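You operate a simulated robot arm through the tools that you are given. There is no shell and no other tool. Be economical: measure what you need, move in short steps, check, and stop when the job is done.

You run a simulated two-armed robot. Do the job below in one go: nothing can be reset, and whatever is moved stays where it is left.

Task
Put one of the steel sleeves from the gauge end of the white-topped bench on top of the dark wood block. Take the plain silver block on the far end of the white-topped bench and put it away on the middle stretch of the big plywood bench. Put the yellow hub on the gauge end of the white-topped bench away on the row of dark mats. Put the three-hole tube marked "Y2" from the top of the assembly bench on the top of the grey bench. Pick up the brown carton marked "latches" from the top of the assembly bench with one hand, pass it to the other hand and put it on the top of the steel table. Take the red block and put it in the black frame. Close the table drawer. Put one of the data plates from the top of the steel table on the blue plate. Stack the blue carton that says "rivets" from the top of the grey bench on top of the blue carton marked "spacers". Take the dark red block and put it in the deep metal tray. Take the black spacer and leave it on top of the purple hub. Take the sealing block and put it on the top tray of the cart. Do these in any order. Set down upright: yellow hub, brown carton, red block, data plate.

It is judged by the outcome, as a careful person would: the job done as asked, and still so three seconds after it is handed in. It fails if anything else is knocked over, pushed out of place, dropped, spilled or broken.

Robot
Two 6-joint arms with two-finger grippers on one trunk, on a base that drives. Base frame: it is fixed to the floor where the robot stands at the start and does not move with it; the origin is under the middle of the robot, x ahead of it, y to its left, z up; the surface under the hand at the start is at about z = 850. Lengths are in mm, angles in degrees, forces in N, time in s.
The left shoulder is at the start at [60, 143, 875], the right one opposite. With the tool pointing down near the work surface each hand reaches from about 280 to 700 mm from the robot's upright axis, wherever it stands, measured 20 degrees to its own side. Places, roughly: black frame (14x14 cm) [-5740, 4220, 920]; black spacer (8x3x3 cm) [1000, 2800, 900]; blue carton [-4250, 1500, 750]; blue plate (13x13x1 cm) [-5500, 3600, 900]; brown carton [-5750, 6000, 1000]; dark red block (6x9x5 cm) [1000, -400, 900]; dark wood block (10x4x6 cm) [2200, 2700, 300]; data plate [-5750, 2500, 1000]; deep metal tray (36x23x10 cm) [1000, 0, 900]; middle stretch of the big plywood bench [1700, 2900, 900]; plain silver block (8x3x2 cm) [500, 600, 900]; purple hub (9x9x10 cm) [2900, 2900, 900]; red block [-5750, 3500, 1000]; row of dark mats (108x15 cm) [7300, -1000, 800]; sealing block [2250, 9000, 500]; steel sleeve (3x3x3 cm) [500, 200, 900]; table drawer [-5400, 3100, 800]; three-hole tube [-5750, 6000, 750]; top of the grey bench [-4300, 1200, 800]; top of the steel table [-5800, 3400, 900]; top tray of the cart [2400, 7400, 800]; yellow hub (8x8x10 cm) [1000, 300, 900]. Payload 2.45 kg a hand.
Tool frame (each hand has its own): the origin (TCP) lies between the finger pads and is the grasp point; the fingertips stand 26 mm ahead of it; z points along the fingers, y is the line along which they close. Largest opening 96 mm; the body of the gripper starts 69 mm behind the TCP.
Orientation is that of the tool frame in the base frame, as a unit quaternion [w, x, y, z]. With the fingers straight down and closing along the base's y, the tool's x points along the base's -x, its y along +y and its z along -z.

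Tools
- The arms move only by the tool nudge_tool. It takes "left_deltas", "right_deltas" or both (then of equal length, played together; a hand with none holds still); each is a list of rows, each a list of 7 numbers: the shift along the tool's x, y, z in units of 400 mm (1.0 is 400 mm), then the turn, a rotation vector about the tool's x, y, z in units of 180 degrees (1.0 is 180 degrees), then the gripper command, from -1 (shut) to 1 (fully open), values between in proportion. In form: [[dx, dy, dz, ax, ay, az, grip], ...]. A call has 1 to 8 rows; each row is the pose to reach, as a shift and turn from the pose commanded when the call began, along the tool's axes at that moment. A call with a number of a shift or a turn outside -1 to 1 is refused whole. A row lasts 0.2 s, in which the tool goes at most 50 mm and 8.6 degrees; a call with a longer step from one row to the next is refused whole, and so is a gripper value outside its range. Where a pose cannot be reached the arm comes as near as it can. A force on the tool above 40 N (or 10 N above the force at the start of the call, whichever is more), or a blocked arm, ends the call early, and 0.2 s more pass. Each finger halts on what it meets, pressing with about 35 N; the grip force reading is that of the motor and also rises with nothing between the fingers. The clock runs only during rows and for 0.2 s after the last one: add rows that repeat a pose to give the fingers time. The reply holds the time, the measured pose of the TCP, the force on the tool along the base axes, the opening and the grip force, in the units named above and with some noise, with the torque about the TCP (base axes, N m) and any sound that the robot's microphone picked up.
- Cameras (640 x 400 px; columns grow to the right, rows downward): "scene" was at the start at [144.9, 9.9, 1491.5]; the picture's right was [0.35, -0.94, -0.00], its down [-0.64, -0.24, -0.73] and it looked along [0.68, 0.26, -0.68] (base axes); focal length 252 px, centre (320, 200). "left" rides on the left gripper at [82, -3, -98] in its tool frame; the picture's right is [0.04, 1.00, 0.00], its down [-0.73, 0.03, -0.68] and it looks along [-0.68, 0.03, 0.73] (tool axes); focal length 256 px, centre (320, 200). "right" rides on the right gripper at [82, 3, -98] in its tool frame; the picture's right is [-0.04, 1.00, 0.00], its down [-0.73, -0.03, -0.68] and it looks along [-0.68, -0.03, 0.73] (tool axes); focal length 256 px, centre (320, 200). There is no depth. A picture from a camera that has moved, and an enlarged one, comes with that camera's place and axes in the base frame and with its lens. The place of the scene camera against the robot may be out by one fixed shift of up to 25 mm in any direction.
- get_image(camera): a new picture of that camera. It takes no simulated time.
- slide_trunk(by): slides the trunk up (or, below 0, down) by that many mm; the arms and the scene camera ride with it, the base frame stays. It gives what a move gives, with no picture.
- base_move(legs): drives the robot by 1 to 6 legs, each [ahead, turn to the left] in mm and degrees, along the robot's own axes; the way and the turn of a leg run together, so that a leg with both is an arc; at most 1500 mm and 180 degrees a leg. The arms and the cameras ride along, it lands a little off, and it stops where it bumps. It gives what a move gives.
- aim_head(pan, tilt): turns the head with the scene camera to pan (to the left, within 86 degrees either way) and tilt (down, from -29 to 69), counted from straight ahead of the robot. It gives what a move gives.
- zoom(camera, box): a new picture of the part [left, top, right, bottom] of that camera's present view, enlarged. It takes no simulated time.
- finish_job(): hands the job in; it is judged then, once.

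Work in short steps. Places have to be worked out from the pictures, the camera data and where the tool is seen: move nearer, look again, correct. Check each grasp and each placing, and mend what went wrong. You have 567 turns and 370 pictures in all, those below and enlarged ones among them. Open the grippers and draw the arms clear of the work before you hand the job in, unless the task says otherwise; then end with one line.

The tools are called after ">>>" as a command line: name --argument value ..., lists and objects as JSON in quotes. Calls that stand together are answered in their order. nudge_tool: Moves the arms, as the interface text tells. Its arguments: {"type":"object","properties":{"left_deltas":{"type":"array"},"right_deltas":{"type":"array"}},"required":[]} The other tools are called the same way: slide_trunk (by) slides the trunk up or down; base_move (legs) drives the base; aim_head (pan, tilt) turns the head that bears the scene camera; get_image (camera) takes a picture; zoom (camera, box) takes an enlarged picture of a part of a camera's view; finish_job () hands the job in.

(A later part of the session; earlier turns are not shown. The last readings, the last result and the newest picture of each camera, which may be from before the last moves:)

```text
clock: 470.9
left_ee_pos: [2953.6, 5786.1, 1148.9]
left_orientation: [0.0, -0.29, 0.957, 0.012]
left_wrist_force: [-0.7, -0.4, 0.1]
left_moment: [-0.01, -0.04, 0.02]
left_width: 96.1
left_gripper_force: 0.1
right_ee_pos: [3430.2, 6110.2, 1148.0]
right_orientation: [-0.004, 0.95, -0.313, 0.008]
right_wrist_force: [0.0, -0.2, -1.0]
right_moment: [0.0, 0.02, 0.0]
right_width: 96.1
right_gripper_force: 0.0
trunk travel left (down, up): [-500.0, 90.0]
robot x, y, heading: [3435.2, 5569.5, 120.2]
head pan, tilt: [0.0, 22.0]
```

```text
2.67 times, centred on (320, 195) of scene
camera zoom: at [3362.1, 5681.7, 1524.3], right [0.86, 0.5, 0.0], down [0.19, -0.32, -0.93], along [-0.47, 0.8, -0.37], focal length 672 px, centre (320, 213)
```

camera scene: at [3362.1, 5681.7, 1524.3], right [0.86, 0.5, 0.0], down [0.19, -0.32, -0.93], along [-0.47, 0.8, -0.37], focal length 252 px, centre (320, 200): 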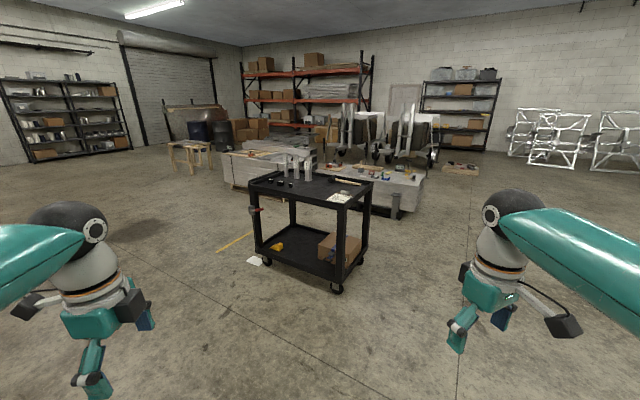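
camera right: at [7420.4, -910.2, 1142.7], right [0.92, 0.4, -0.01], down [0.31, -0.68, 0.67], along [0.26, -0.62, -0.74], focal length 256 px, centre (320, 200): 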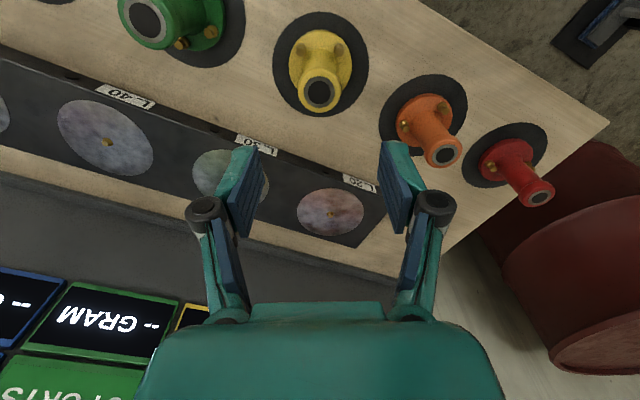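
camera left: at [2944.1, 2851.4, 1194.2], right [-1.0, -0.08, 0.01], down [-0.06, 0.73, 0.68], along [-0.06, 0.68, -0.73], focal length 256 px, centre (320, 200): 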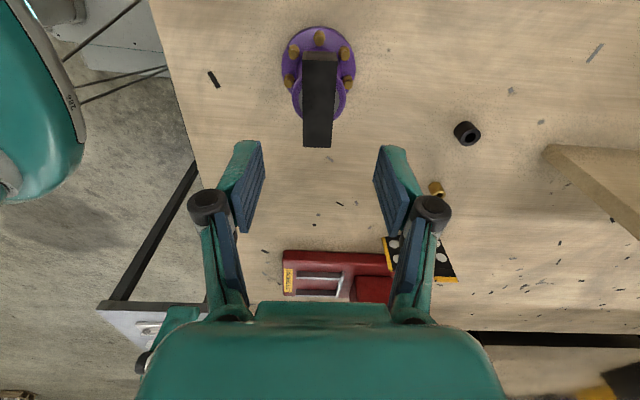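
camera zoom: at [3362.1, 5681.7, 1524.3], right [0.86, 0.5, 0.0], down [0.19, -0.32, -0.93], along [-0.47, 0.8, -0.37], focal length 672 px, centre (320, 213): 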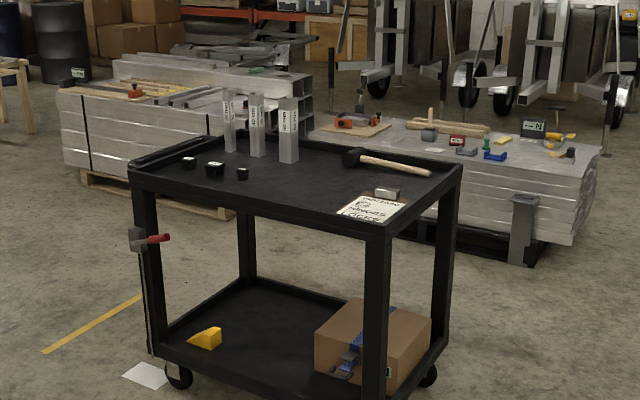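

The small dark-red labelled item on the right stack matches the sealing block's place. I drive past the cart on its right and look from closer.

>>> base_move --legs '[[0, -31]]'

>>> base_move --legs '[[1500, 0], [850, 0]]'

>>> aim_head --pan 50 --tilt 30

>>> get_image --camera "scene"

```text
clock: 473.0
left_ee_pos: [3137.0, 6003.3, 1149.4]
left_orientation: [0.002, -0.021, 1.0, 0.012]
left_wrist_force: [-0.1, -0.3, 0.2]
left_moment: [0.0, 0.02, 0.02]
left_width: 96.1
left_gripper_force: 0.0
right_ee_pos: [3712.9, 6031.1, 1147.1]
right_orientation: [-0.001, 0.829, -0.559, 0.009]
right_wrist_force: [0.0, 0.6, 1.0]
right_moment: [-0.03, 0.0, -0.01]
right_width: 95.8
right_gripper_force: 0.0
trunk travel left (down, up): [-500.0, 90.0]
robot x, y, heading: [3414.1, 5571.3, 89.3]
head pan, tilt: [0.0, 22.0]
```

```text
clock: 484.7
left_ee_pos: [3133.4, 8353.8, 1150.2]
left_orientation: [0.002, -0.026, 1.0, 0.011]
left_wrist_force: [0.2, -1.0, 0.5]
left_moment: [-0.01, -0.02, 0.01]
left_width: 95.9
left_gripper_force: 0.0
right_ee_pos: [3710.4, 8389.7, 1148.6]
right_orientation: [-0.001, 0.833, -0.553, 0.009]
right_wrist_force: [0.7, 0.6, 0.2]
right_moment: [-0.01, 0.02, -0.03]
right_width: 96.1
right_gripper_force: 0.1
trunk travel left (down, up): [-500.0, 90.0]
robot x, y, heading: [3413.3, 7918.5, 89.9]
head pan, tilt: [0.0, 22.0]
```

```text
clock: 485.9
left_ee_pos: [3133.8, 8353.3, 1150.8]
left_orientation: [0.002, -0.027, 1.0, 0.013]
left_wrist_force: [0.2, -0.3, -0.5]
left_moment: [-0.03, 0.01, -0.02]
left_width: 96.0
left_gripper_force: 0.1
right_ee_pos: [3709.3, 8390.7, 1149.9]
right_orientation: [-0.001, 0.833, -0.553, 0.009]
right_wrist_force: [0.2, -0.4, 0.4]
right_moment: [0.01, 0.01, -0.01]
right_width: 95.9
right_gripper_force: 0.1
trunk travel left (down, up): [-500.0, 90.0]
robot x, y, heading: [3414.5, 7919.7, 89.9]
head pan, tilt: [50.0, 30.0]
```

```text
234 pictures are left
camera scene: at [3351.1, 8022.4, 1511.4], right [0.65, 0.76, 0.0], down [0.38, -0.32, -0.87], along [-0.66, 0.56, -0.5], focal length 252 px, centre (320, 200)
```

scene: 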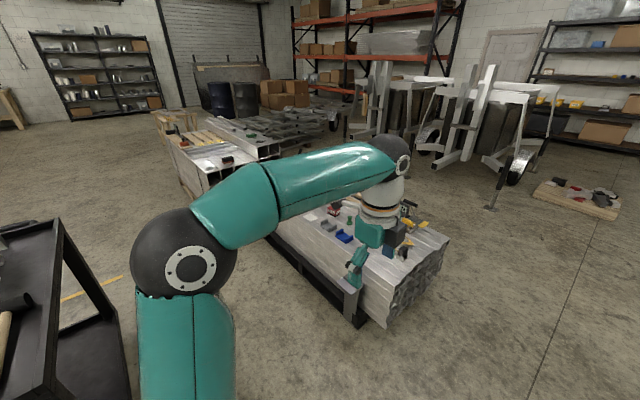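

I drive into the gap between cart and stack and face the stack.

>>> base_move --legs '[[0, 72]]'

>>> base_move --legs '[[930, 0]]'

>>> aim_head --pan -60 --tilt 40

>>> get_image --camera "scene"

```text
clock: 489.8
left_ee_pos: [2912.0, 7785.5, 1150.4]
left_orientation: [-0.004, -0.612, 0.791, 0.011]
left_wrist_force: [-0.4, 0.0, 0.1]
left_moment: [0.02, -0.02, 0.02]
left_width: 95.8
left_gripper_force: 0.0
right_ee_pos: [3054.2, 8346.0, 1151.3]
right_orientation: [-0.008, 0.999, 0.045, 0.008]
right_wrist_force: [-0.3, -1.4, 0.2]
right_moment: [0.06, -0.04, -0.01]
right_width: 95.8
right_gripper_force: 0.1
trunk travel left (down, up): [-500.0, 90.0]
robot x, y, heading: [3424.4, 7970.7, 162.9]
head pan, tilt: [50.0, 30.0]
stopped in leg 1: the robot was blocked; the commanded pose is now the measured one
```

```text
clock: 494.7
left_ee_pos: [2029.3, 8041.5, 1150.7]
left_orientation: [-0.006, -0.62, 0.784, 0.012]
left_wrist_force: [0.1, 0.5, -0.3]
left_moment: [0.01, 0.0, -0.01]
left_width: 95.9
left_gripper_force: 0.1
right_ee_pos: [2157.6, 8604.9, 1148.9]
right_orientation: [-0.006, 0.998, 0.057, 0.007]
right_wrist_force: [-0.6, 0.2, 0.3]
right_moment: [0.03, -0.05, 0.01]
right_width: 95.8
right_gripper_force: 0.0
trunk travel left (down, up): [-500.0, 90.0]
robot x, y, heading: [2538.1, 8235.9, 164.0]
head pan, tilt: [50.0, 30.0]
```

```text
clock: 496.6
left_ee_pos: [2030.5, 8041.3, 1152.9]
left_orientation: [-0.006, -0.62, 0.784, 0.011]
left_wrist_force: [-0.7, -0.5, 1.2]
left_moment: [-0.02, 0.0, 0.03]
left_width: 96.2
left_gripper_force: 0.0
right_ee_pos: [2159.8, 8605.1, 1151.8]
right_orientation: [-0.007, 0.998, 0.057, 0.007]
right_wrist_force: [-0.4, 0.1, -0.4]
right_moment: [-0.01, -0.02, 0.01]
right_width: 95.8
right_gripper_force: 0.0
trunk travel left (down, up): [-500.0, 90.0]
robot x, y, heading: [2537.0, 8236.6, 164.1]
head pan, tilt: [-60.0, 40.0]
```

```text
233 pictures are left
camera scene: at [2464.8, 8314.2, 1496.1], right [0.97, 0.24, 0.0], down [0.16, -0.62, -0.77], along [-0.19, 0.74, -0.64], focal length 252 px, centre (320, 200)
```

scene: 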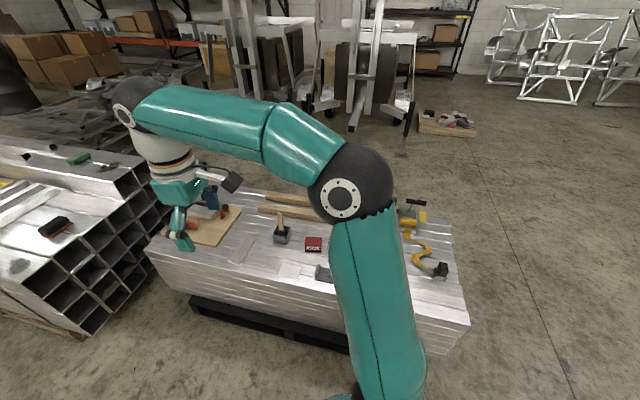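

>>> zoom --camera "scene" --box '[200, 180, 360, 280]'

```text
4.00 times, centred on (280, 230) of scene
camera zoom: at [2464.8, 8314.2, 1496.1], right [0.97, 0.24, 0.0], down [0.16, -0.62, -0.77], along [-0.19, 0.74, -0.64], focal length 1008 px, centre (480, 80)
```

zoom: 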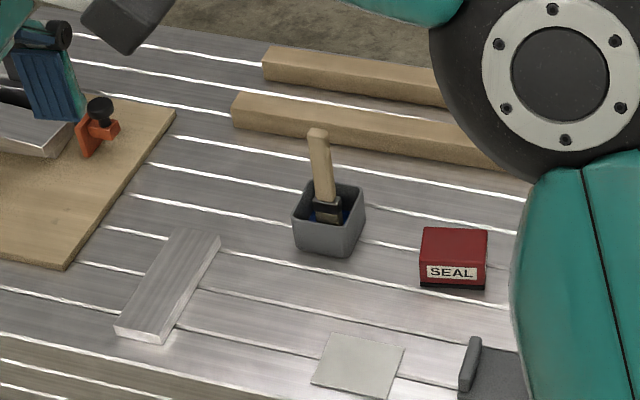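

The red "SEAL" block is the sealing block, at about [2240,9080]. I face the stack and approach.

>>> base_move --legs '[[0, -74]]'

>>> aim_head --pan 15 --tilt 45

>>> get_image --camera "scene"

>>> get_image --camera "left"

```text
clock: 500.4
left_ee_pos: [2199.8, 8664.1, 1153.9]
left_orientation: [0.0, -0.041, 0.999, 0.013]
left_wrist_force: [0.5, 0.4, -0.3]
left_moment: [-0.01, 0.06, 0.04]
left_width: 95.9
left_gripper_force: 0.0
right_ee_pos: [2775.1, 8714.7, 1150.4]
right_orientation: [0.0, 0.841, -0.541, 0.007]
right_wrist_force: [1.0, -0.3, -0.7]
right_moment: [0.0, 0.09, -0.06]
right_width: 96.1
right_gripper_force: 0.0
trunk travel left (down, up): [-500.0, 90.0]
robot x, y, heading: [2486.5, 8234.5, 91.5]
head pan, tilt: [-60.0, 40.0]
stopped in leg 1: the robot was blocked; the commanded pose is now the measured one
```

```text
clock: 501.9
left_ee_pos: [2196.0, 8662.9, 1153.6]
left_orientation: [0.002, -0.042, 0.999, 0.012]
left_wrist_force: [0.0, 0.3, -0.3]
left_moment: [0.01, -0.03, 0.01]
left_width: 96.1
left_gripper_force: 0.0
right_ee_pos: [2772.0, 8713.8, 1152.0]
right_orientation: [-0.002, 0.841, -0.541, 0.009]
right_wrist_force: [-1.1, -0.2, -0.8]
right_moment: [0.0, -0.01, 0.03]
right_width: 95.8
right_gripper_force: 0.0
trunk travel left (down, up): [-500.0, 90.0]
robot x, y, heading: [2485.8, 8236.4, 91.4]
head pan, tilt: [15.0, 45.0]
```

```text
231 pictures are left
camera scene: at [2469.8, 8356.6, 1488.8], right [0.96, 0.28, 0.0], down [0.2, -0.68, -0.71], along [-0.2, 0.68, -0.71], focal length 252 px, centre (320, 200)
```

scene: 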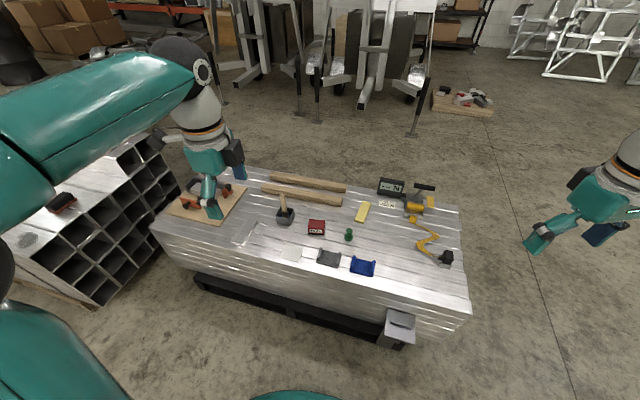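

```text
230 pictures are left
camera left: at [2114.7, 8650.5, 1251.2], right [-0.12, 0.99, 0.02], down [0.73, 0.07, 0.68], along [0.68, 0.1, -0.73], focal length 256 px, centre (320, 200)
```

left: 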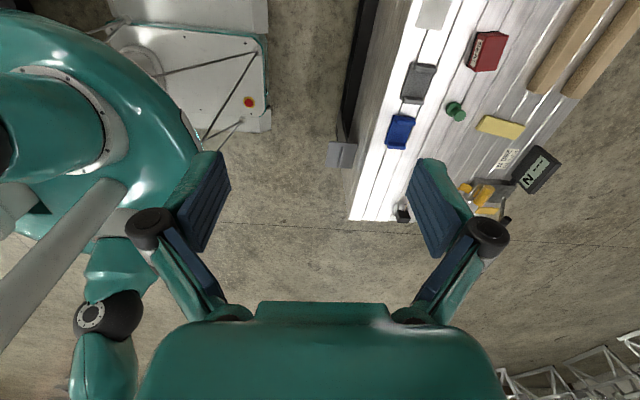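

The seal block: ≈[2230,9118], top z≈505, stack edge y≈8936; a post stands near [2677,8817]. I sidestep left, then lower the trunk.

>>> base_move --legs '[[0, 40]]'

>>> base_move --legs '[[240, 0]]'

>>> base_move --legs '[[0, -40]]'

>>> slide_trunk --by -340

>>> get_image --camera "left"

```text
clock: 504.4
left_ee_pos: [1990.6, 8374.5, 1153.3]
left_orientation: [-0.002, -0.382, 0.924, 0.012]
left_wrist_force: [-0.1, -0.5, -0.1]
left_moment: [0.0, -0.03, 0.0]
left_width: 95.7
left_gripper_force: 0.0
right_ee_pos: [2396.1, 8784.1, 1151.8]
right_orientation: [-0.004, 0.976, -0.217, 0.009]
right_wrist_force: [0.1, -0.1, -0.6]
right_moment: [0.0, -0.02, 0.01]
right_width: 95.8
right_gripper_force: 0.1
trunk travel left (down, up): [-500.0, 90.0]
robot x, y, heading: [2510.3, 8257.0, 131.4]
head pan, tilt: [15.0, 45.0]
```

```text
clock: 506.2
left_ee_pos: [1830.2, 8559.3, 1152.3]
left_orientation: [-0.002, -0.381, 0.925, 0.012]
left_wrist_force: [-0.8, -0.2, -0.8]
left_moment: [-0.03, 0.01, -0.01]
left_width: 96.0
left_gripper_force: 0.0
right_ee_pos: [2236.2, 8968.7, 1152.3]
right_orientation: [-0.004, 0.975, -0.22, 0.009]
right_wrist_force: [0.2, 0.4, -0.4]
right_moment: [-0.02, -0.05, 0.02]
right_width: 96.2
right_gripper_force: 0.1
trunk travel left (down, up): [-500.0, 90.0]
robot x, y, heading: [2344.8, 8439.5, 131.1]
head pan, tilt: [15.0, 45.0]
```

```text
clock: 508.7
left_ee_pos: [2032.3, 8864.9, 1153.6]
left_orientation: [0.001, -0.039, 0.999, 0.012]
left_wrist_force: [-0.6, -0.1, -0.4]
left_moment: [-0.01, 0.04, -0.02]
left_width: 96.0
left_gripper_force: 0.0
right_ee_pos: [2605.9, 8914.0, 1153.1]
right_orientation: [-0.001, 0.84, -0.542, 0.009]
right_wrist_force: [0.3, 0.2, 0.0]
right_moment: [0.0, 0.02, -0.01]
right_width: 96.2
right_gripper_force: 0.1
trunk travel left (down, up): [-500.0, 90.0]
robot x, y, heading: [2319.7, 8437.5, 91.2]
head pan, tilt: [15.0, 45.0]
```

```text
clock: 512.0
left_ee_pos: [2031.5, 8865.1, 814.0]
left_orientation: [0.002, -0.039, 0.999, 0.013]
left_wrist_force: [-1.2, -0.7, 0.8]
left_moment: [0.0, -0.01, -0.03]
left_width: 95.9
left_gripper_force: 0.1
right_ee_pos: [2606.8, 8913.1, 813.6]
right_orientation: [-0.002, 0.84, -0.542, 0.01]
right_wrist_force: [-0.1, 0.6, -0.8]
right_moment: [0.0, 0.02, 0.01]
right_width: 95.8
right_gripper_force: 0.0
trunk travel left (down, up): [-160.0, 430.0]
robot x, y, heading: [2320.4, 8434.7, 91.4]
head pan, tilt: [15.0, 45.0]
```

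```text
229 pictures are left
camera left: at [1949.5, 8852.4, 912.5], right [-0.12, 0.99, 0.02], down [0.73, 0.07, 0.68], along [0.68, 0.1, -0.73], focal length 256 px, centre (320, 200)
```

left: 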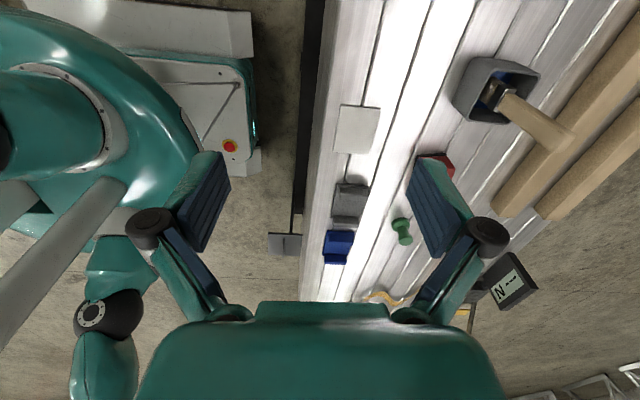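

Drive the last bit forward, then bring the left hand over the block at a safe height.

>>> base_move --legs '[[120, 0]]'

>>> nudge_tool --left_deltas '[[-0.1, 0, 0.05, 0, 0, 0, 1], [-0.2, 0, 0.1, 0, 0, 0, 1], [-0.3, 0, 0.15, 0, 0, 0, 1], [-0.4, 0.02, 0.2, 0, 0, 0, 1], [-0.48, 0.1, 0.22, 0, 0, 0, 1], [-0.508, 0.2, 0.24, 0, 0, 0, 1], [-0.508, 0.281, 0.3, 0, 0, 0, 1]]'

>>> get_image --camera "left"

```text
clock: 513.3
left_ee_pos: [2028.3, 8980.6, 813.7]
left_orientation: [0.002, -0.04, 0.999, 0.012]
left_wrist_force: [0.1, -0.5, -0.8]
left_moment: [0.02, 0.0, 0.0]
left_width: 96.0
left_gripper_force: 0.1
right_ee_pos: [2603.4, 9033.0, 812.7]
right_orientation: [-0.002, 0.841, -0.54, 0.009]
right_wrist_force: [0.6, -0.3, -0.1]
right_moment: [0.05, -0.03, -0.01]
right_width: 95.9
right_gripper_force: 0.0
trunk travel left (down, up): [-160.0, 430.0]
robot x, y, heading: [2318.9, 8557.8, 91.4]
head pan, tilt: [15.0, 45.0]
```

```text
clock: 514.9
left_ee_pos: [2221.9, 9116.7, 701.1]
left_orientation: [0.001, -0.041, 0.999, 0.012]
left_wrist_force: [0.3, 0.0, -0.7]
left_moment: [-0.02, 0.02, 0.0]
left_width: 96.0
left_gripper_force: 0.0
right_ee_pos: [2602.3, 9033.6, 812.4]
right_orientation: [-0.002, 0.841, -0.541, 0.009]
right_wrist_force: [-0.9, -0.4, -0.2]
right_moment: [0.01, 0.03, 0.02]
right_width: 96.1
right_gripper_force: 0.0
trunk travel left (down, up): [-160.0, 430.0]
robot x, y, heading: [2313.5, 8552.7, 91.4]
head pan, tilt: [15.0, 45.0]
```

```text
228 pictures are left
camera left: at [2139.7, 9103.8, 798.9], right [-0.12, 0.99, 0.02], down [0.73, 0.07, 0.68], along [0.68, 0.1, -0.73], focal length 256 px, centre (320, 200)
```

left: 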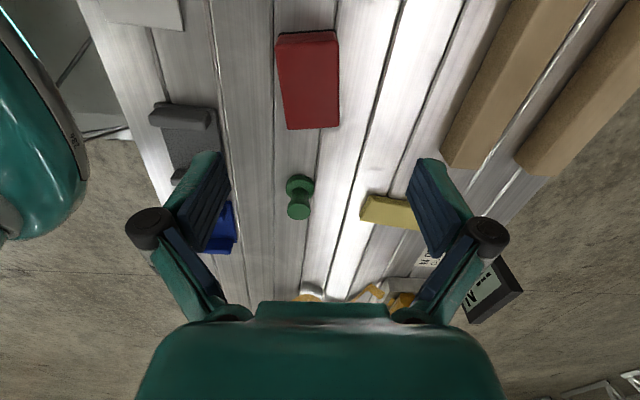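

The block measures ~90×65 mm, centre ≈[2247,9114]. Descend with the fingers astride it.

>>> nudge_tool --left_deltas '[[-0.03, -0.006, 0.08, 0, 0, 0, 1], [-0.0625, -0.012, 0.17, 0, 0, 0, 1], [-0.0625, -0.012, 0.27, 0, 0, 0, 1], [-0.0625, -0.012, 0.36, 0, 0, 0, 1], [-0.0625, -0.012, 0.43, 0, 0, 0, 1]]'

>>> get_image --camera "left"

```text
clock: 516.1
left_ee_pos: [2246.9, 9116.0, 525.2]
left_orientation: [0.001, -0.041, 0.999, 0.013]
left_wrist_force: [-1.2, 0.1, 0.4]
left_moment: [0.03, -0.03, 0.0]
left_width: 95.8
left_gripper_force: 0.0
right_ee_pos: [2602.1, 9033.1, 813.6]
right_orientation: [-0.002, 0.841, -0.541, 0.008]
right_wrist_force: [-0.3, 0.0, 0.4]
right_moment: [0.01, 0.01, -0.02]
right_width: 96.0
right_gripper_force: 0.0
trunk travel left (down, up): [-160.0, 430.0]
robot x, y, heading: [2317.2, 8555.3, 91.2]
head pan, tilt: [15.0, 45.0]
```

```text
227 pictures are left
camera left: at [2163.8, 9104.0, 623.3], right [-0.12, 0.99, 0.02], down [0.73, 0.07, 0.68], along [0.68, 0.1, -0.73], focal length 256 px, centre (320, 200)
```

left: 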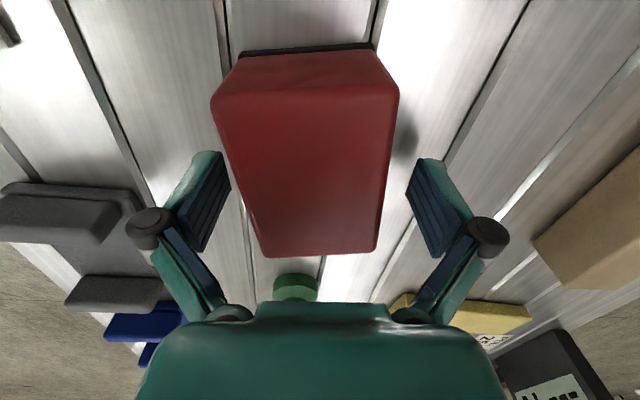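

Actually the block is taller and nearer: top z≈546, bottom ≈487, centre ≈[2233,9112], ~80×55. Adjust and close.

>>> nudge_tool --left_deltas '[[0.035, -0.008, 0.006, 0, 0, -0.025, 1], [0.035, -0.008, 0.012, 0, 0, -0.025, 1], [0.035, -0.008, 0.012, 0, 0, -0.025, 0.3], [0.035, -0.008, 0.012, 0, 0, -0.025, -0.4], [0.035, -0.008, 0.012, 0, 0, -0.025, -1], [0.035, -0.008, 0.012, 0, 0, -0.025, -1]]'

>>> get_image --camera "left"

```text
clock: 517.5
left_ee_pos: [2232.4, 9111.2, 524.3]
left_orientation: [0.003, -0.08, 0.997, 0.013]
left_wrist_force: [2.4, -14.0, 27.8]
left_moment: [-1.34, 0.07, 0.14]
left_width: 55.5
left_gripper_force: 34.9
right_ee_pos: [2602.5, 9031.4, 815.8]
right_orientation: [-0.002, 0.841, -0.541, 0.007]
right_wrist_force: [-0.6, 0.1, -0.3]
right_moment: [-0.02, 0.0, -0.04]
right_width: 96.0
right_gripper_force: 0.0
trunk travel left (down, up): [-160.0, 430.0]
robot x, y, heading: [2313.8, 8557.3, 91.2]
head pan, tilt: [15.0, 45.0]
```

```text
226 pictures are left
camera left: at [2151.6, 9092.2, 622.1], right [-0.2, 0.98, 0.03], down [0.72, 0.13, 0.68], along [0.67, 0.15, -0.73], focal length 256 px, centre (320, 200)
```

left: 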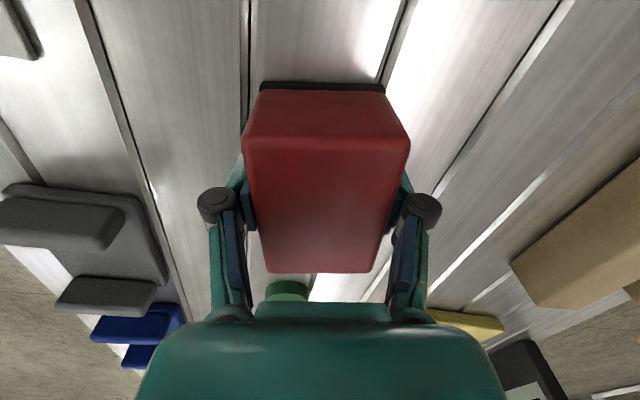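

Gripped (55 mm); the tips touch the stack top. Lift.

>>> nudge_tool --left_deltas '[[0, 0, -0.03, 0, 0, 0, -1], [0, 0, -0.1, 0, 0, 0, -1], [0, 0, -0.2, 0, 0, 0, -1], [0, 0, -0.3, 0, 0, 0, -1], [0, 0, -0.4, 0, 0, 0, -1], [0, -0.1, -0.45, 0, 0, 0, -1], [0, -0.2, -0.5, 0, 0, 0, -1]]'

>>> base_move --legs '[[-330, 0]]'

>>> slide_trunk --by 340

>>> get_image --camera "left"

```text
clock: 519.1
left_ee_pos: [2247.5, 9025.0, 722.0]
left_orientation: [0.003, -0.079, 0.997, 0.012]
left_wrist_force: [0.0, -0.3, -2.6]
left_moment: [0.01, 0.02, -0.01]
left_width: 55.7
left_gripper_force: 35.4
right_ee_pos: [2602.8, 9031.6, 813.8]
right_orientation: [-0.002, 0.841, -0.541, 0.008]
right_wrist_force: [-0.2, 0.2, 0.0]
right_moment: [0.03, -0.02, -0.01]
right_width: 95.8
right_gripper_force: 0.0
trunk travel left (down, up): [-160.0, 430.0]
robot x, y, heading: [2312.7, 8558.4, 91.0]
head pan, tilt: [15.0, 45.0]
```

```text
clock: 521.3
left_ee_pos: [2256.3, 8698.5, 720.5]
left_orientation: [0.003, -0.077, 0.997, 0.013]
left_wrist_force: [-0.5, -0.2, -2.1]
left_moment: [0.04, 0.0, -0.04]
left_width: 55.6
left_gripper_force: 35.0
right_ee_pos: [2611.6, 8704.6, 812.2]
right_orientation: [-0.001, 0.84, -0.543, 0.009]
right_wrist_force: [0.0, -0.6, 0.7]
right_moment: [0.02, 0.01, 0.01]
right_width: 96.0
right_gripper_force: 0.1
trunk travel left (down, up): [-160.0, 430.0]
robot x, y, heading: [2325.5, 8230.2, 90.8]
head pan, tilt: [15.0, 45.0]
```

```text
clock: 524.6
left_ee_pos: [2256.6, 8699.4, 1062.4]
left_orientation: [0.003, -0.077, 0.997, 0.012]
left_wrist_force: [-0.5, -1.1, -2.1]
left_moment: [0.0, 0.01, 0.01]
left_width: 55.6
left_gripper_force: 34.8
right_ee_pos: [2612.1, 8703.8, 1154.4]
right_orientation: [-0.002, 0.839, -0.544, 0.009]
right_wrist_force: [0.6, 0.0, -0.3]
right_moment: [0.0, 0.01, 0.02]
right_width: 95.9
right_gripper_force: 0.1
trunk travel left (down, up): [-500.0, 90.0]
robot x, y, heading: [2324.5, 8229.5, 90.7]
head pan, tilt: [15.0, 45.0]
```

```text
225 pictures are left
camera left: at [2174.4, 8681.0, 1159.1], right [-0.19, 0.98, 0.02], down [0.72, 0.12, 0.68], along [0.67, 0.15, -0.73], focal length 256 px, centre (320, 200)
```

left: 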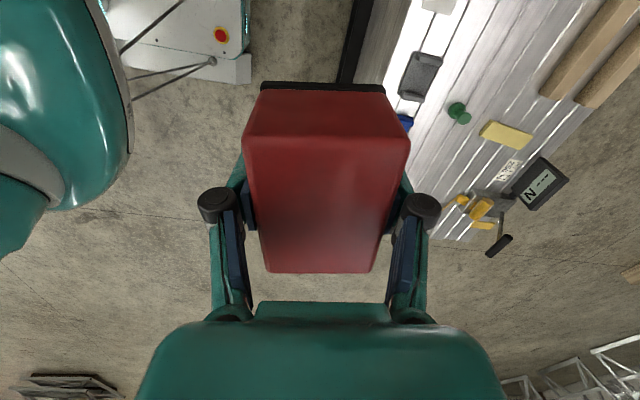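

Held. Turn around (left) to face the cart.

>>> base_move --legs '[[0, 70]]'

>>> base_move --legs '[[0, 70]]'

>>> base_move --legs '[[0, 39]]'

>>> aim_head --pan 0 --tilt 45

>>> get_image --camera "scene"

```text
clock: 528.7
left_ee_pos: [1852.8, 8318.7, 1061.9]
left_orientation: [-0.004, -0.639, 0.769, 0.014]
left_wrist_force: [-0.7, -1.7, -1.3]
left_moment: [0.06, -0.04, 0.03]
left_width: 55.4
left_gripper_force: 34.9
right_ee_pos: [1964.7, 8655.6, 1155.4]
right_orientation: [-0.008, 0.999, 0.042, 0.007]
right_wrist_force: [-0.8, -1.0, 0.6]
right_moment: [0.12, -0.04, -0.02]
right_width: 95.8
right_gripper_force: 0.0
trunk travel left (down, up): [-500.0, 90.0]
robot x, y, heading: [2338.0, 8274.1, 161.3]
head pan, tilt: [15.0, 45.0]
stopped in leg 1: the robot was blocked; the commanded pose is now the measured one
```

```text
clock: 532.6
left_ee_pos: [2139.7, 7836.1, 1062.6]
left_orientation: [0.011, 0.967, -0.253, -0.007]
left_wrist_force: [-0.3, -0.2, -2.7]
left_moment: [-0.01, -0.01, -0.02]
left_width: 55.6
left_gripper_force: 35.4
right_ee_pos: [1855.8, 8050.2, 1155.3]
right_orientation: [-0.009, 0.788, 0.616, 0.002]
right_wrist_force: [-0.1, -0.1, 0.4]
right_moment: [0.02, 0.03, 0.03]
right_width: 95.8
right_gripper_force: 0.0
trunk travel left (down, up): [-500.0, 90.0]
robot x, y, heading: [2295.6, 8308.9, -127.3]
head pan, tilt: [15.0, 45.0]
```

```text
clock: 535.0
left_ee_pos: [2475.1, 7844.7, 1062.2]
left_orientation: [0.013, 0.996, 0.086, -0.001]
left_wrist_force: [-0.4, -0.2, -0.9]
left_moment: [0.0, 0.0, -0.01]
left_width: 55.4
left_gripper_force: 35.1
right_ee_pos: [2118.9, 7832.6, 1155.6]
right_orientation: [-0.009, 0.535, 0.845, -0.001]
right_wrist_force: [-0.2, -0.7, -0.4]
right_moment: [-0.04, 0.0, -0.01]
right_width: 96.0
right_gripper_force: 0.1
trunk travel left (down, up): [-500.0, 90.0]
robot x, y, heading: [2263.6, 8308.6, -88.8]
head pan, tilt: [15.0, 45.0]
```

```text
clock: 535.8
left_ee_pos: [2472.3, 7845.9, 1063.2]
left_orientation: [0.014, 0.996, 0.086, -0.002]
left_wrist_force: [-0.6, -0.7, -2.5]
left_moment: [-0.01, 0.0, 0.01]
left_width: 55.4
left_gripper_force: 34.7
right_ee_pos: [2116.0, 7833.5, 1155.5]
right_orientation: [-0.008, 0.536, 0.844, -0.001]
right_wrist_force: [-0.9, 0.2, -0.2]
right_moment: [0.0, -0.06, 0.05]
right_width: 96.1
right_gripper_force: 0.1
trunk travel left (down, up): [-500.0, 90.0]
robot x, y, heading: [2261.7, 8312.9, -88.8]
head pan, tilt: [0.0, 45.0]
```

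```text
224 pictures are left
camera scene: at [2270.8, 8149.1, 1488.8], right [-1.0, -0.02, 0.0], down [-0.02, 0.71, -0.71], along [0.02, -0.71, -0.71], focal length 252 px, centre (320, 200)
```

scene: 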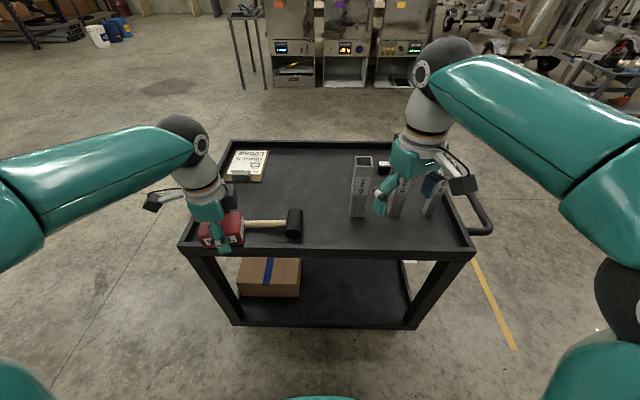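

Cart top: near edge y≈7690, upright tubes reach z≈1060 on its right. Free spot ≈[2400,7410] behind the hammer. I drive forward.

>>> base_move --legs '[[280, 0]]'

>>> get_image --camera "left"

>>> get_image --camera "scene"

```text
clock: 537.8
left_ee_pos: [2478.1, 7567.9, 1061.8]
left_orientation: [0.012, 0.996, 0.084, -0.002]
left_wrist_force: [-0.1, 0.4, -2.1]
left_moment: [0.03, 0.05, 0.0]
left_width: 55.3
left_gripper_force: 34.7
right_ee_pos: [2121.9, 7557.0, 1155.4]
right_orientation: [-0.009, 0.537, 0.843, -0.002]
right_wrist_force: [0.5, 0.3, 0.1]
right_moment: [0.06, 0.0, 0.04]
right_width: 96.2
right_gripper_force: 0.0
trunk travel left (down, up): [-500.0, 90.0]
robot x, y, heading: [2267.0, 8033.5, -89.3]
head pan, tilt: [0.0, 45.0]
```

```text
223 pictures are left
camera left: at [2557.6, 7587.5, 1160.5], right [0.21, -0.98, 0.02], down [-0.72, -0.14, 0.68], along [-0.67, -0.16, -0.73], focal length 256 px, centre (320, 200)
```

left: 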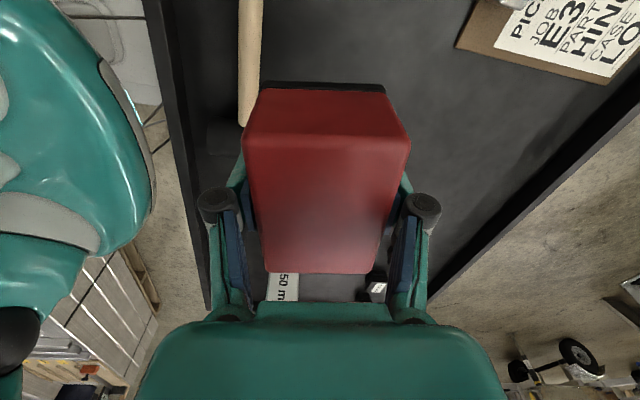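

```text
222 pictures are left
camera scene: at [2278.0, 7871.5, 1488.6], right [-1.0, -0.02, 0.0], down [-0.01, 0.71, -0.71], along [0.01, -0.71, -0.71], focal length 252 px, centre (320, 200)
```

scene: 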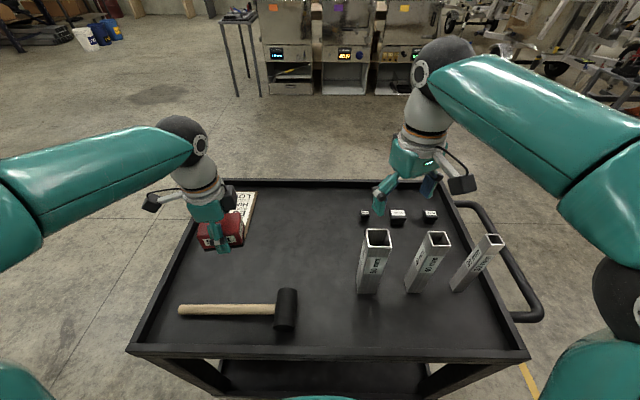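

>>> nudge_tool --left_deltas '[[-0.07, 0.08, 0, 0, 0, 0, -1], [-0.14, 0.16, 0.02, 0, 0, 0, -1], [-0.21, 0.245, 0.05, 0, 0, 0, -1], [-0.278, 0.327, 0.1, 0, 0, 0, -1], [-0.278, 0.327, 0.2, 0, 0, 0, -1], [-0.278, 0.327, 0.3, 0, 0, 0, -1], [-0.278, 0.327, 0.4, 0, 0, 0, -1], [-0.278, 0.327, 0.5, 0, 0, 0, -1]]'

>>> get_image --camera "left"

```text
clock: 539.6
left_ee_pos: [2391.5, 7415.0, 867.1]
left_orientation: [0.012, 0.996, 0.084, -0.002]
left_wrist_force: [-0.6, -0.2, -1.4]
left_moment: [0.01, 0.02, -0.01]
left_width: 55.5
left_gripper_force: 34.7
right_ee_pos: [2122.1, 7556.4, 1156.4]
right_orientation: [-0.009, 0.537, 0.843, -0.001]
right_wrist_force: [-0.1, -0.4, 0.7]
right_moment: [0.01, -0.02, 0.03]
right_width: 96.1
right_gripper_force: 0.0
trunk travel left (down, up): [-500.0, 90.0]
robot x, y, heading: [2264.7, 8033.2, -89.1]
head pan, tilt: [0.0, 45.0]
```

```text
221 pictures are left
camera left: at [2471.1, 7434.7, 964.3], right [0.21, -0.98, 0.02], down [-0.72, -0.14, 0.68], along [-0.67, -0.16, -0.73], focal length 256 px, centre (320, 200)
```

left: 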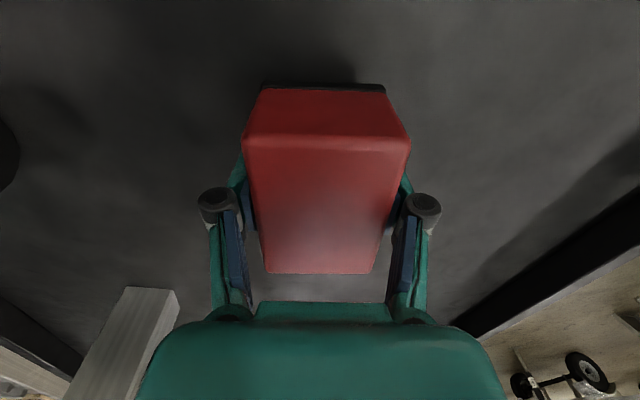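

Lower in small steps until contact.

>>> nudge_tool --left_deltas '[[0, 0, 0.04, 0, 0, 0, -1], [0, 0, 0.07, 0, 0, 0, -1], [0, 0, 0.085, 0, 0, 0, -1], [0, 0, 0.095, 0, 0, 0, -1], [0, 0, 0.103, 0, 0, 0, -1]]'

```text
clock: 540.4
left_ee_pos: [2390.9, 7414.3, 844.5]
left_orientation: [0.018, 0.996, 0.085, -0.003]
left_wrist_force: [1.8, 11.0, 17.6]
left_moment: [0.96, -0.14, 0.01]
left_width: 55.4
left_gripper_force: 35.0
right_ee_pos: [2123.0, 7560.7, 1157.0]
right_orientation: [-0.008, 0.537, 0.843, -0.003]
right_wrist_force: [-0.1, 1.0, 0.7]
right_moment: [0.02, -0.01, 0.02]
right_width: 96.1
right_gripper_force: 0.0
trunk travel left (down, up): [-500.0, 90.0]
robot x, y, heading: [2269.0, 8037.1, -89.0]
head pan, tilt: [0.0, 45.0]
stopped in row 4 (left hand): the force on the tool passed its limit at 46 N (the readings are from after the stop); the commanded pose is now the measured one
```

>>> nudge_tool --left_deltas '[[0, 0, 0, 0, 0, 0, -0.3], [0, 0, 0, 0, 0, 0, 0.5], [0, 0, 0, 0, 0, 0, 0.6], [0, 0, -0.06, 0, 0, 0, 0.6], [0, 0, -0.16, 0, 0, 0, 0.6], [0, 0, -0.28, 0, 0, 0, 0.6], [0, 0, -0.4, 0, 0, 0, 0.6], [0, 0, -0.52, 0, 0, 0, 0.6]]'

>>> get_image --camera "left"

```text
clock: 542.2
left_ee_pos: [2390.3, 7420.4, 1049.0]
left_orientation: [0.018, 0.996, 0.085, -0.002]
left_wrist_force: [-0.3, 0.3, 0.2]
left_moment: [0.01, -0.02, 0.0]
left_width: 76.9
left_gripper_force: 0.1
right_ee_pos: [2120.9, 7557.6, 1157.0]
right_orientation: [-0.009, 0.537, 0.844, -0.002]
right_wrist_force: [0.5, -0.2, 0.3]
right_moment: [0.04, 0.01, 0.01]
right_width: 96.0
right_gripper_force: 0.0
trunk travel left (down, up): [-500.0, 90.0]
robot x, y, heading: [2267.6, 8036.3, -88.8]
head pan, tilt: [0.0, 45.0]
```

```text
220 pictures are left
camera left: at [2469.0, 7442.1, 1145.9], right [0.21, -0.98, 0.04], down [-0.72, -0.13, 0.69], along [-0.67, -0.17, -0.73], focal length 256 px, centre (320, 200)
```

left: 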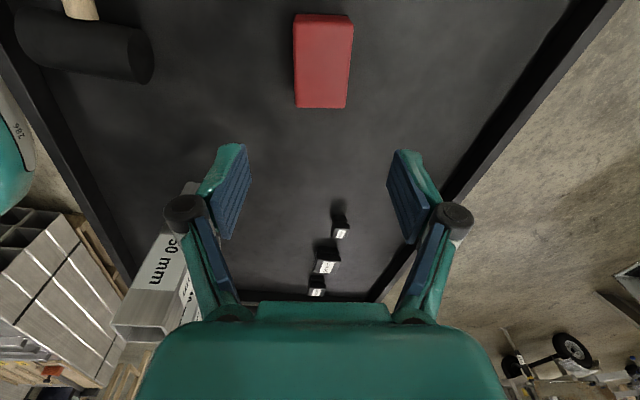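

The sealing block is on the cart. Now to the −x side of the hall: back up a bit, turn right and look.

>>> base_move --legs '[[-180, 0]]'

>>> base_move --legs '[[0, -65]]'

>>> base_move --legs '[[0, -30]]'

>>> aim_head --pan 10 --tilt 12

>>> get_image --camera "scene"

```text
clock: 543.7
left_ee_pos: [2387.6, 7599.3, 1049.4]
left_orientation: [0.019, 0.996, 0.085, -0.003]
left_wrist_force: [-0.2, -0.4, 1.0]
left_moment: [-0.06, -0.01, 0.01]
left_width: 76.7
left_gripper_force: 0.0
right_ee_pos: [2118.7, 7738.2, 1157.5]
right_orientation: [-0.007, 0.537, 0.844, -0.002]
right_wrist_force: [0.5, 0.4, -0.1]
right_moment: [-0.06, 0.01, 0.01]
right_width: 95.8
right_gripper_force: 0.1
trunk travel left (down, up): [-500.0, 90.0]
robot x, y, heading: [2264.0, 8210.9, -88.9]
head pan, tilt: [0.0, 45.0]
```

```text
clock: 545.5
left_ee_pos: [2185.1, 7590.1, 1049.5]
left_orientation: [0.018, 0.997, -0.079, 0.008]
left_wrist_force: [8.8, 1.0, -0.1]
left_moment: [-0.05, -0.11, 0.34]
left_width: 75.3
left_gripper_force: 0.1
right_ee_pos: [1965.7, 7814.8, 1157.1]
right_orientation: [-0.01, 0.677, 0.736, -0.001]
right_wrist_force: [-0.2, -1.0, 0.1]
right_moment: [0.0, -0.02, -0.01]
right_width: 95.9
right_gripper_force: 0.0
trunk travel left (down, up): [-500.0, 90.0]
robot x, y, heading: [2282.5, 8209.0, -109.3]
head pan, tilt: [0.0, 45.0]
stopped in leg 1: the force on the tool passed its limit at 63 N (the readings are from after the stop); the commanded pose is now the measured one
```

```text
clock: 546.4
left_ee_pos: [2183.5, 7588.3, 1051.2]
left_orientation: [0.016, 0.997, -0.079, 0.019]
left_wrist_force: [11.2, 1.3, -2.8]
left_moment: [0.11, -0.18, 0.49]
left_width: 74.3
left_gripper_force: 0.1
right_ee_pos: [1958.6, 7823.2, 1157.7]
right_orientation: [-0.01, 0.686, 0.728, 0.0]
right_wrist_force: [-0.2, -0.4, -0.3]
right_moment: [-0.02, -0.03, 0.0]
right_width: 96.0
right_gripper_force: 0.1
trunk travel left (down, up): [-500.0, 90.0]
robot x, y, heading: [2281.1, 8205.9, -110.3]
head pan, tilt: [0.0, 45.0]
stopped in leg 1: the force on the tool passed its limit at 53 N (the readings are from after the stop); the commanded pose is now the measured one
```

```text
clock: 547.4
left_ee_pos: [2183.5, 7587.8, 1050.3]
left_orientation: [0.018, 0.997, -0.08, 0.017]
left_wrist_force: [17.3, -0.4, -2.6]
left_moment: [0.1, -0.28, 0.79]
left_width: 74.3
left_gripper_force: 0.0
right_ee_pos: [1959.2, 7822.1, 1158.8]
right_orientation: [-0.01, 0.686, 0.728, 0.0]
right_wrist_force: [-0.6, 0.4, -0.3]
right_moment: [-0.01, 0.01, -0.01]
right_width: 96.0
right_gripper_force: 0.1
trunk travel left (down, up): [-500.0, 90.0]
robot x, y, heading: [2285.3, 8210.8, -110.0]
head pan, tilt: [10.0, 12.0]
```

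```text
219 pictures are left
camera scene: at [2255.8, 8039.0, 1540.4], right [-0.98, 0.18, 0.0], down [0.04, 0.21, -0.98], along [-0.17, -0.96, -0.21], focal length 252 px, centre (320, 200)
```

scene: 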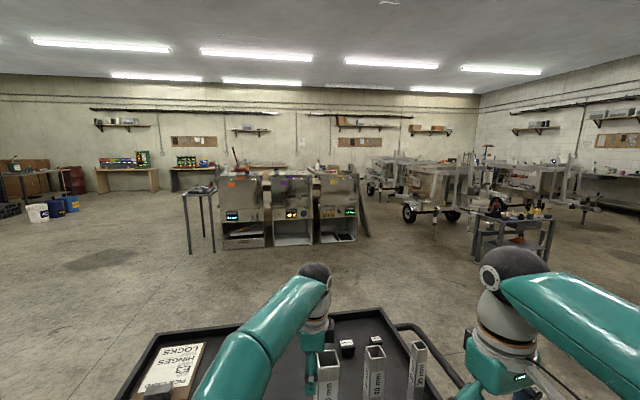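

The left hand has touched a tube on the cart while turning. Look closely before undoing.

>>> aim_head --pan 0 --tilt 50

>>> get_image --camera "scene"

>>> get_image --camera "left"

```text
clock: 548.4
left_ee_pos: [2184.0, 7587.8, 1051.8]
left_orientation: [0.019, 0.996, -0.081, 0.017]
left_wrist_force: [17.5, 0.8, -1.8]
left_moment: [0.1, -0.28, 0.84]
left_width: 74.4
left_gripper_force: 0.1
right_ee_pos: [1960.1, 7822.8, 1158.1]
right_orientation: [-0.009, 0.686, 0.727, 0.0]
right_wrist_force: [-0.5, 0.3, 0.5]
right_moment: [0.01, -0.03, -0.01]
right_width: 96.0
right_gripper_force: 0.0
trunk travel left (down, up): [-500.0, 90.0]
robot x, y, heading: [2285.6, 8206.6, -110.3]
head pan, tilt: [0.0, 50.0]
```

```text
218 pictures are left
camera scene: at [2245.8, 8058.5, 1482.0], right [-0.94, 0.35, 0.0], down [0.26, 0.72, -0.64], along [-0.22, -0.6, -0.77], focal length 252 px, centre (320, 200)
```

scene: 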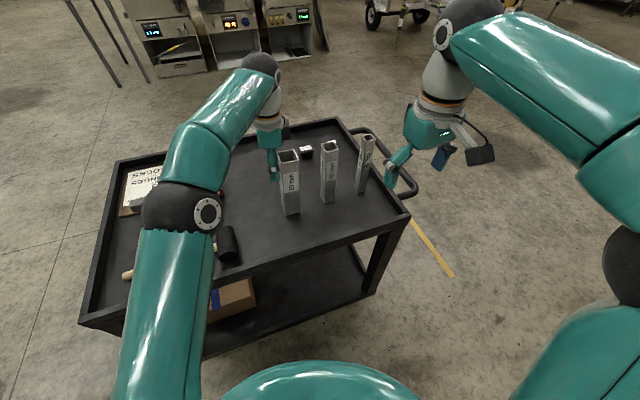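

```text
217 pictures are left
camera left: at [2260.5, 7582.7, 1152.6], right [-0.12, -0.99, 0.04], down [-0.75, 0.11, 0.65], along [-0.65, 0.05, -0.76], focal length 256 px, centre (320, 200)
```

left: 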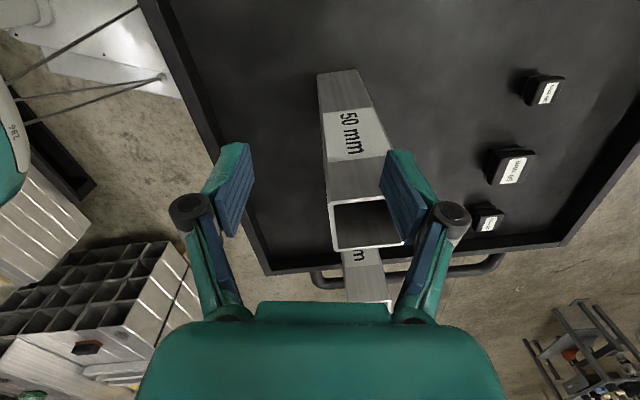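

The 50 mm tube is still upright; a finger presses on its side. I ease the hand straight away (+x), then up.

>>> nudge_tool --left_deltas '[[0.03, 0, 0, 0, 0, 0, 0.6], [0.08, 0, 0, 0, 0, 0, 0.6], [0.16, 0, 0, 0, 0, 0, 0.6], [0.24, 0, -0.05, 0, 0, 0, 0.6], [0.26, 0, -0.15, 0, 0, 0, 0.6], [0.26, 0, -0.25, 0, 0, 0, 0.6]]'

>>> get_image --camera "scene"

>>> get_image --camera "left"

```text
clock: 549.8
left_ee_pos: [2285.8, 7590.6, 1147.1]
left_orientation: [0.018, 0.996, -0.081, 0.017]
left_wrist_force: [1.6, 0.4, 0.3]
left_moment: [-0.07, 0.01, -0.02]
left_width: 76.7
left_gripper_force: 0.0
left hand out of reach, approached as far as the arm can: row 6
right_ee_pos: [1959.3, 7825.7, 1159.1]
right_orientation: [-0.008, 0.685, 0.728, -0.002]
right_wrist_force: [0.9, 1.8, 0.6]
right_moment: [-0.07, 0.06, -0.04]
right_width: 96.1
right_gripper_force: 0.1
trunk travel left (down, up): [-500.0, 90.0]
robot x, y, heading: [2281.7, 8209.9, -110.2]
head pan, tilt: [0.0, 50.0]
```

```text
216 pictures are left
camera scene: at [2245.1, 8061.7, 1482.2], right [-0.94, 0.35, 0.0], down [0.26, 0.72, -0.64], along [-0.22, -0.6, -0.76], focal length 252 px, centre (320, 200)
```

scene: 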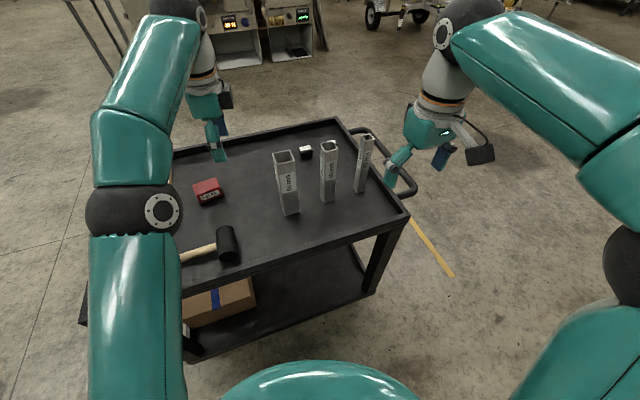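

```text
215 pictures are left
camera left: at [2362.0, 7584.2, 1248.8], right [-0.12, -0.99, 0.04], down [-0.75, 0.12, 0.65], along [-0.65, 0.05, -0.76], focal length 256 px, centre (320, 200)
```

left: 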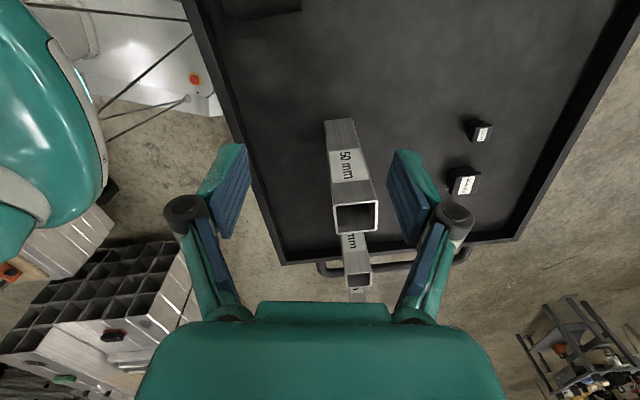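

All tubes still stand. With the hand now higher I back away and turn right.

>>> base_move --legs '[[-200, 0]]'

>>> base_move --legs '[[0, -60]]'

>>> aim_head --pan 0 --tilt 12

>>> get_image --camera "scene"

```text
clock: 551.4
left_ee_pos: [2353.6, 7777.5, 1147.0]
left_orientation: [0.018, 0.996, -0.08, 0.017]
left_wrist_force: [0.0, 0.0, 0.7]
left_moment: [-0.04, 0.02, -0.02]
left_width: 76.9
left_gripper_force: 0.0
right_ee_pos: [2027.0, 8014.2, 1158.8]
right_orientation: [-0.009, 0.686, 0.728, -0.001]
right_wrist_force: [-0.1, -0.3, 0.4]
right_moment: [-0.06, 0.0, 0.0]
right_width: 95.9
right_gripper_force: 0.2
trunk travel left (down, up): [-500.0, 90.0]
robot x, y, heading: [2354.8, 8399.4, -110.2]
head pan, tilt: [0.0, 50.0]
```

```text
clock: 554.9
left_ee_pos: [1800.1, 8110.0, 1146.4]
left_orientation: [0.025, 0.811, -0.585, 0.006]
left_wrist_force: [-0.2, -0.1, 0.2]
left_moment: [0.01, -0.02, -0.02]
left_width: 76.8
left_gripper_force: 0.1
right_ee_pos: [1857.7, 8508.1, 1158.9]
right_orientation: [-0.008, 0.964, 0.267, 0.006]
right_wrist_force: [-0.6, -0.4, -0.5]
right_moment: [0.03, -0.01, -0.02]
right_width: 96.0
right_gripper_force: 0.1
trunk travel left (down, up): [-500.0, 90.0]
robot x, y, heading: [2360.2, 8341.7, -172.5]
head pan, tilt: [0.0, 50.0]
```

```text
clock: 556.0
left_ee_pos: [1799.8, 8111.4, 1146.3]
left_orientation: [0.025, 0.81, -0.586, 0.005]
left_wrist_force: [-0.5, 0.3, -0.3]
left_moment: [-0.03, -0.01, -0.01]
left_width: 76.9
left_gripper_force: 0.1
right_ee_pos: [1858.0, 8508.4, 1159.3]
right_orientation: [-0.008, 0.963, 0.268, 0.006]
right_wrist_force: [1.0, -1.3, -0.4]
right_moment: [-0.03, 0.01, 0.05]
right_width: 96.2
right_gripper_force: 0.1
trunk travel left (down, up): [-500.0, 90.0]
robot x, y, heading: [2356.6, 8345.3, -172.6]
head pan, tilt: [0.0, 12.0]
```

```text
214 pictures are left
camera scene: at [2208.9, 8306.7, 1540.3], right [-0.13, 0.99, 0.0], down [0.21, 0.03, -0.98], along [-0.97, -0.13, -0.21], focal length 252 px, centre (320, 200)
```

scene: 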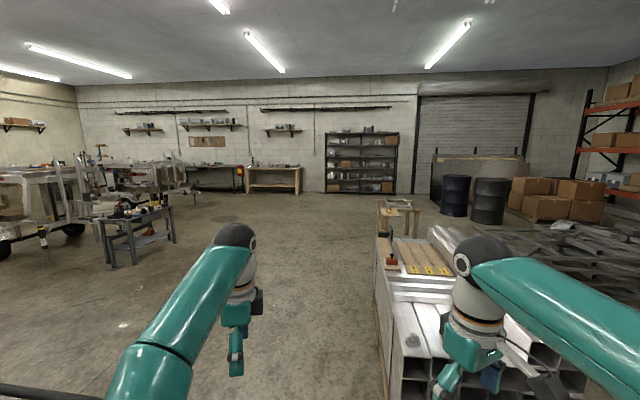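

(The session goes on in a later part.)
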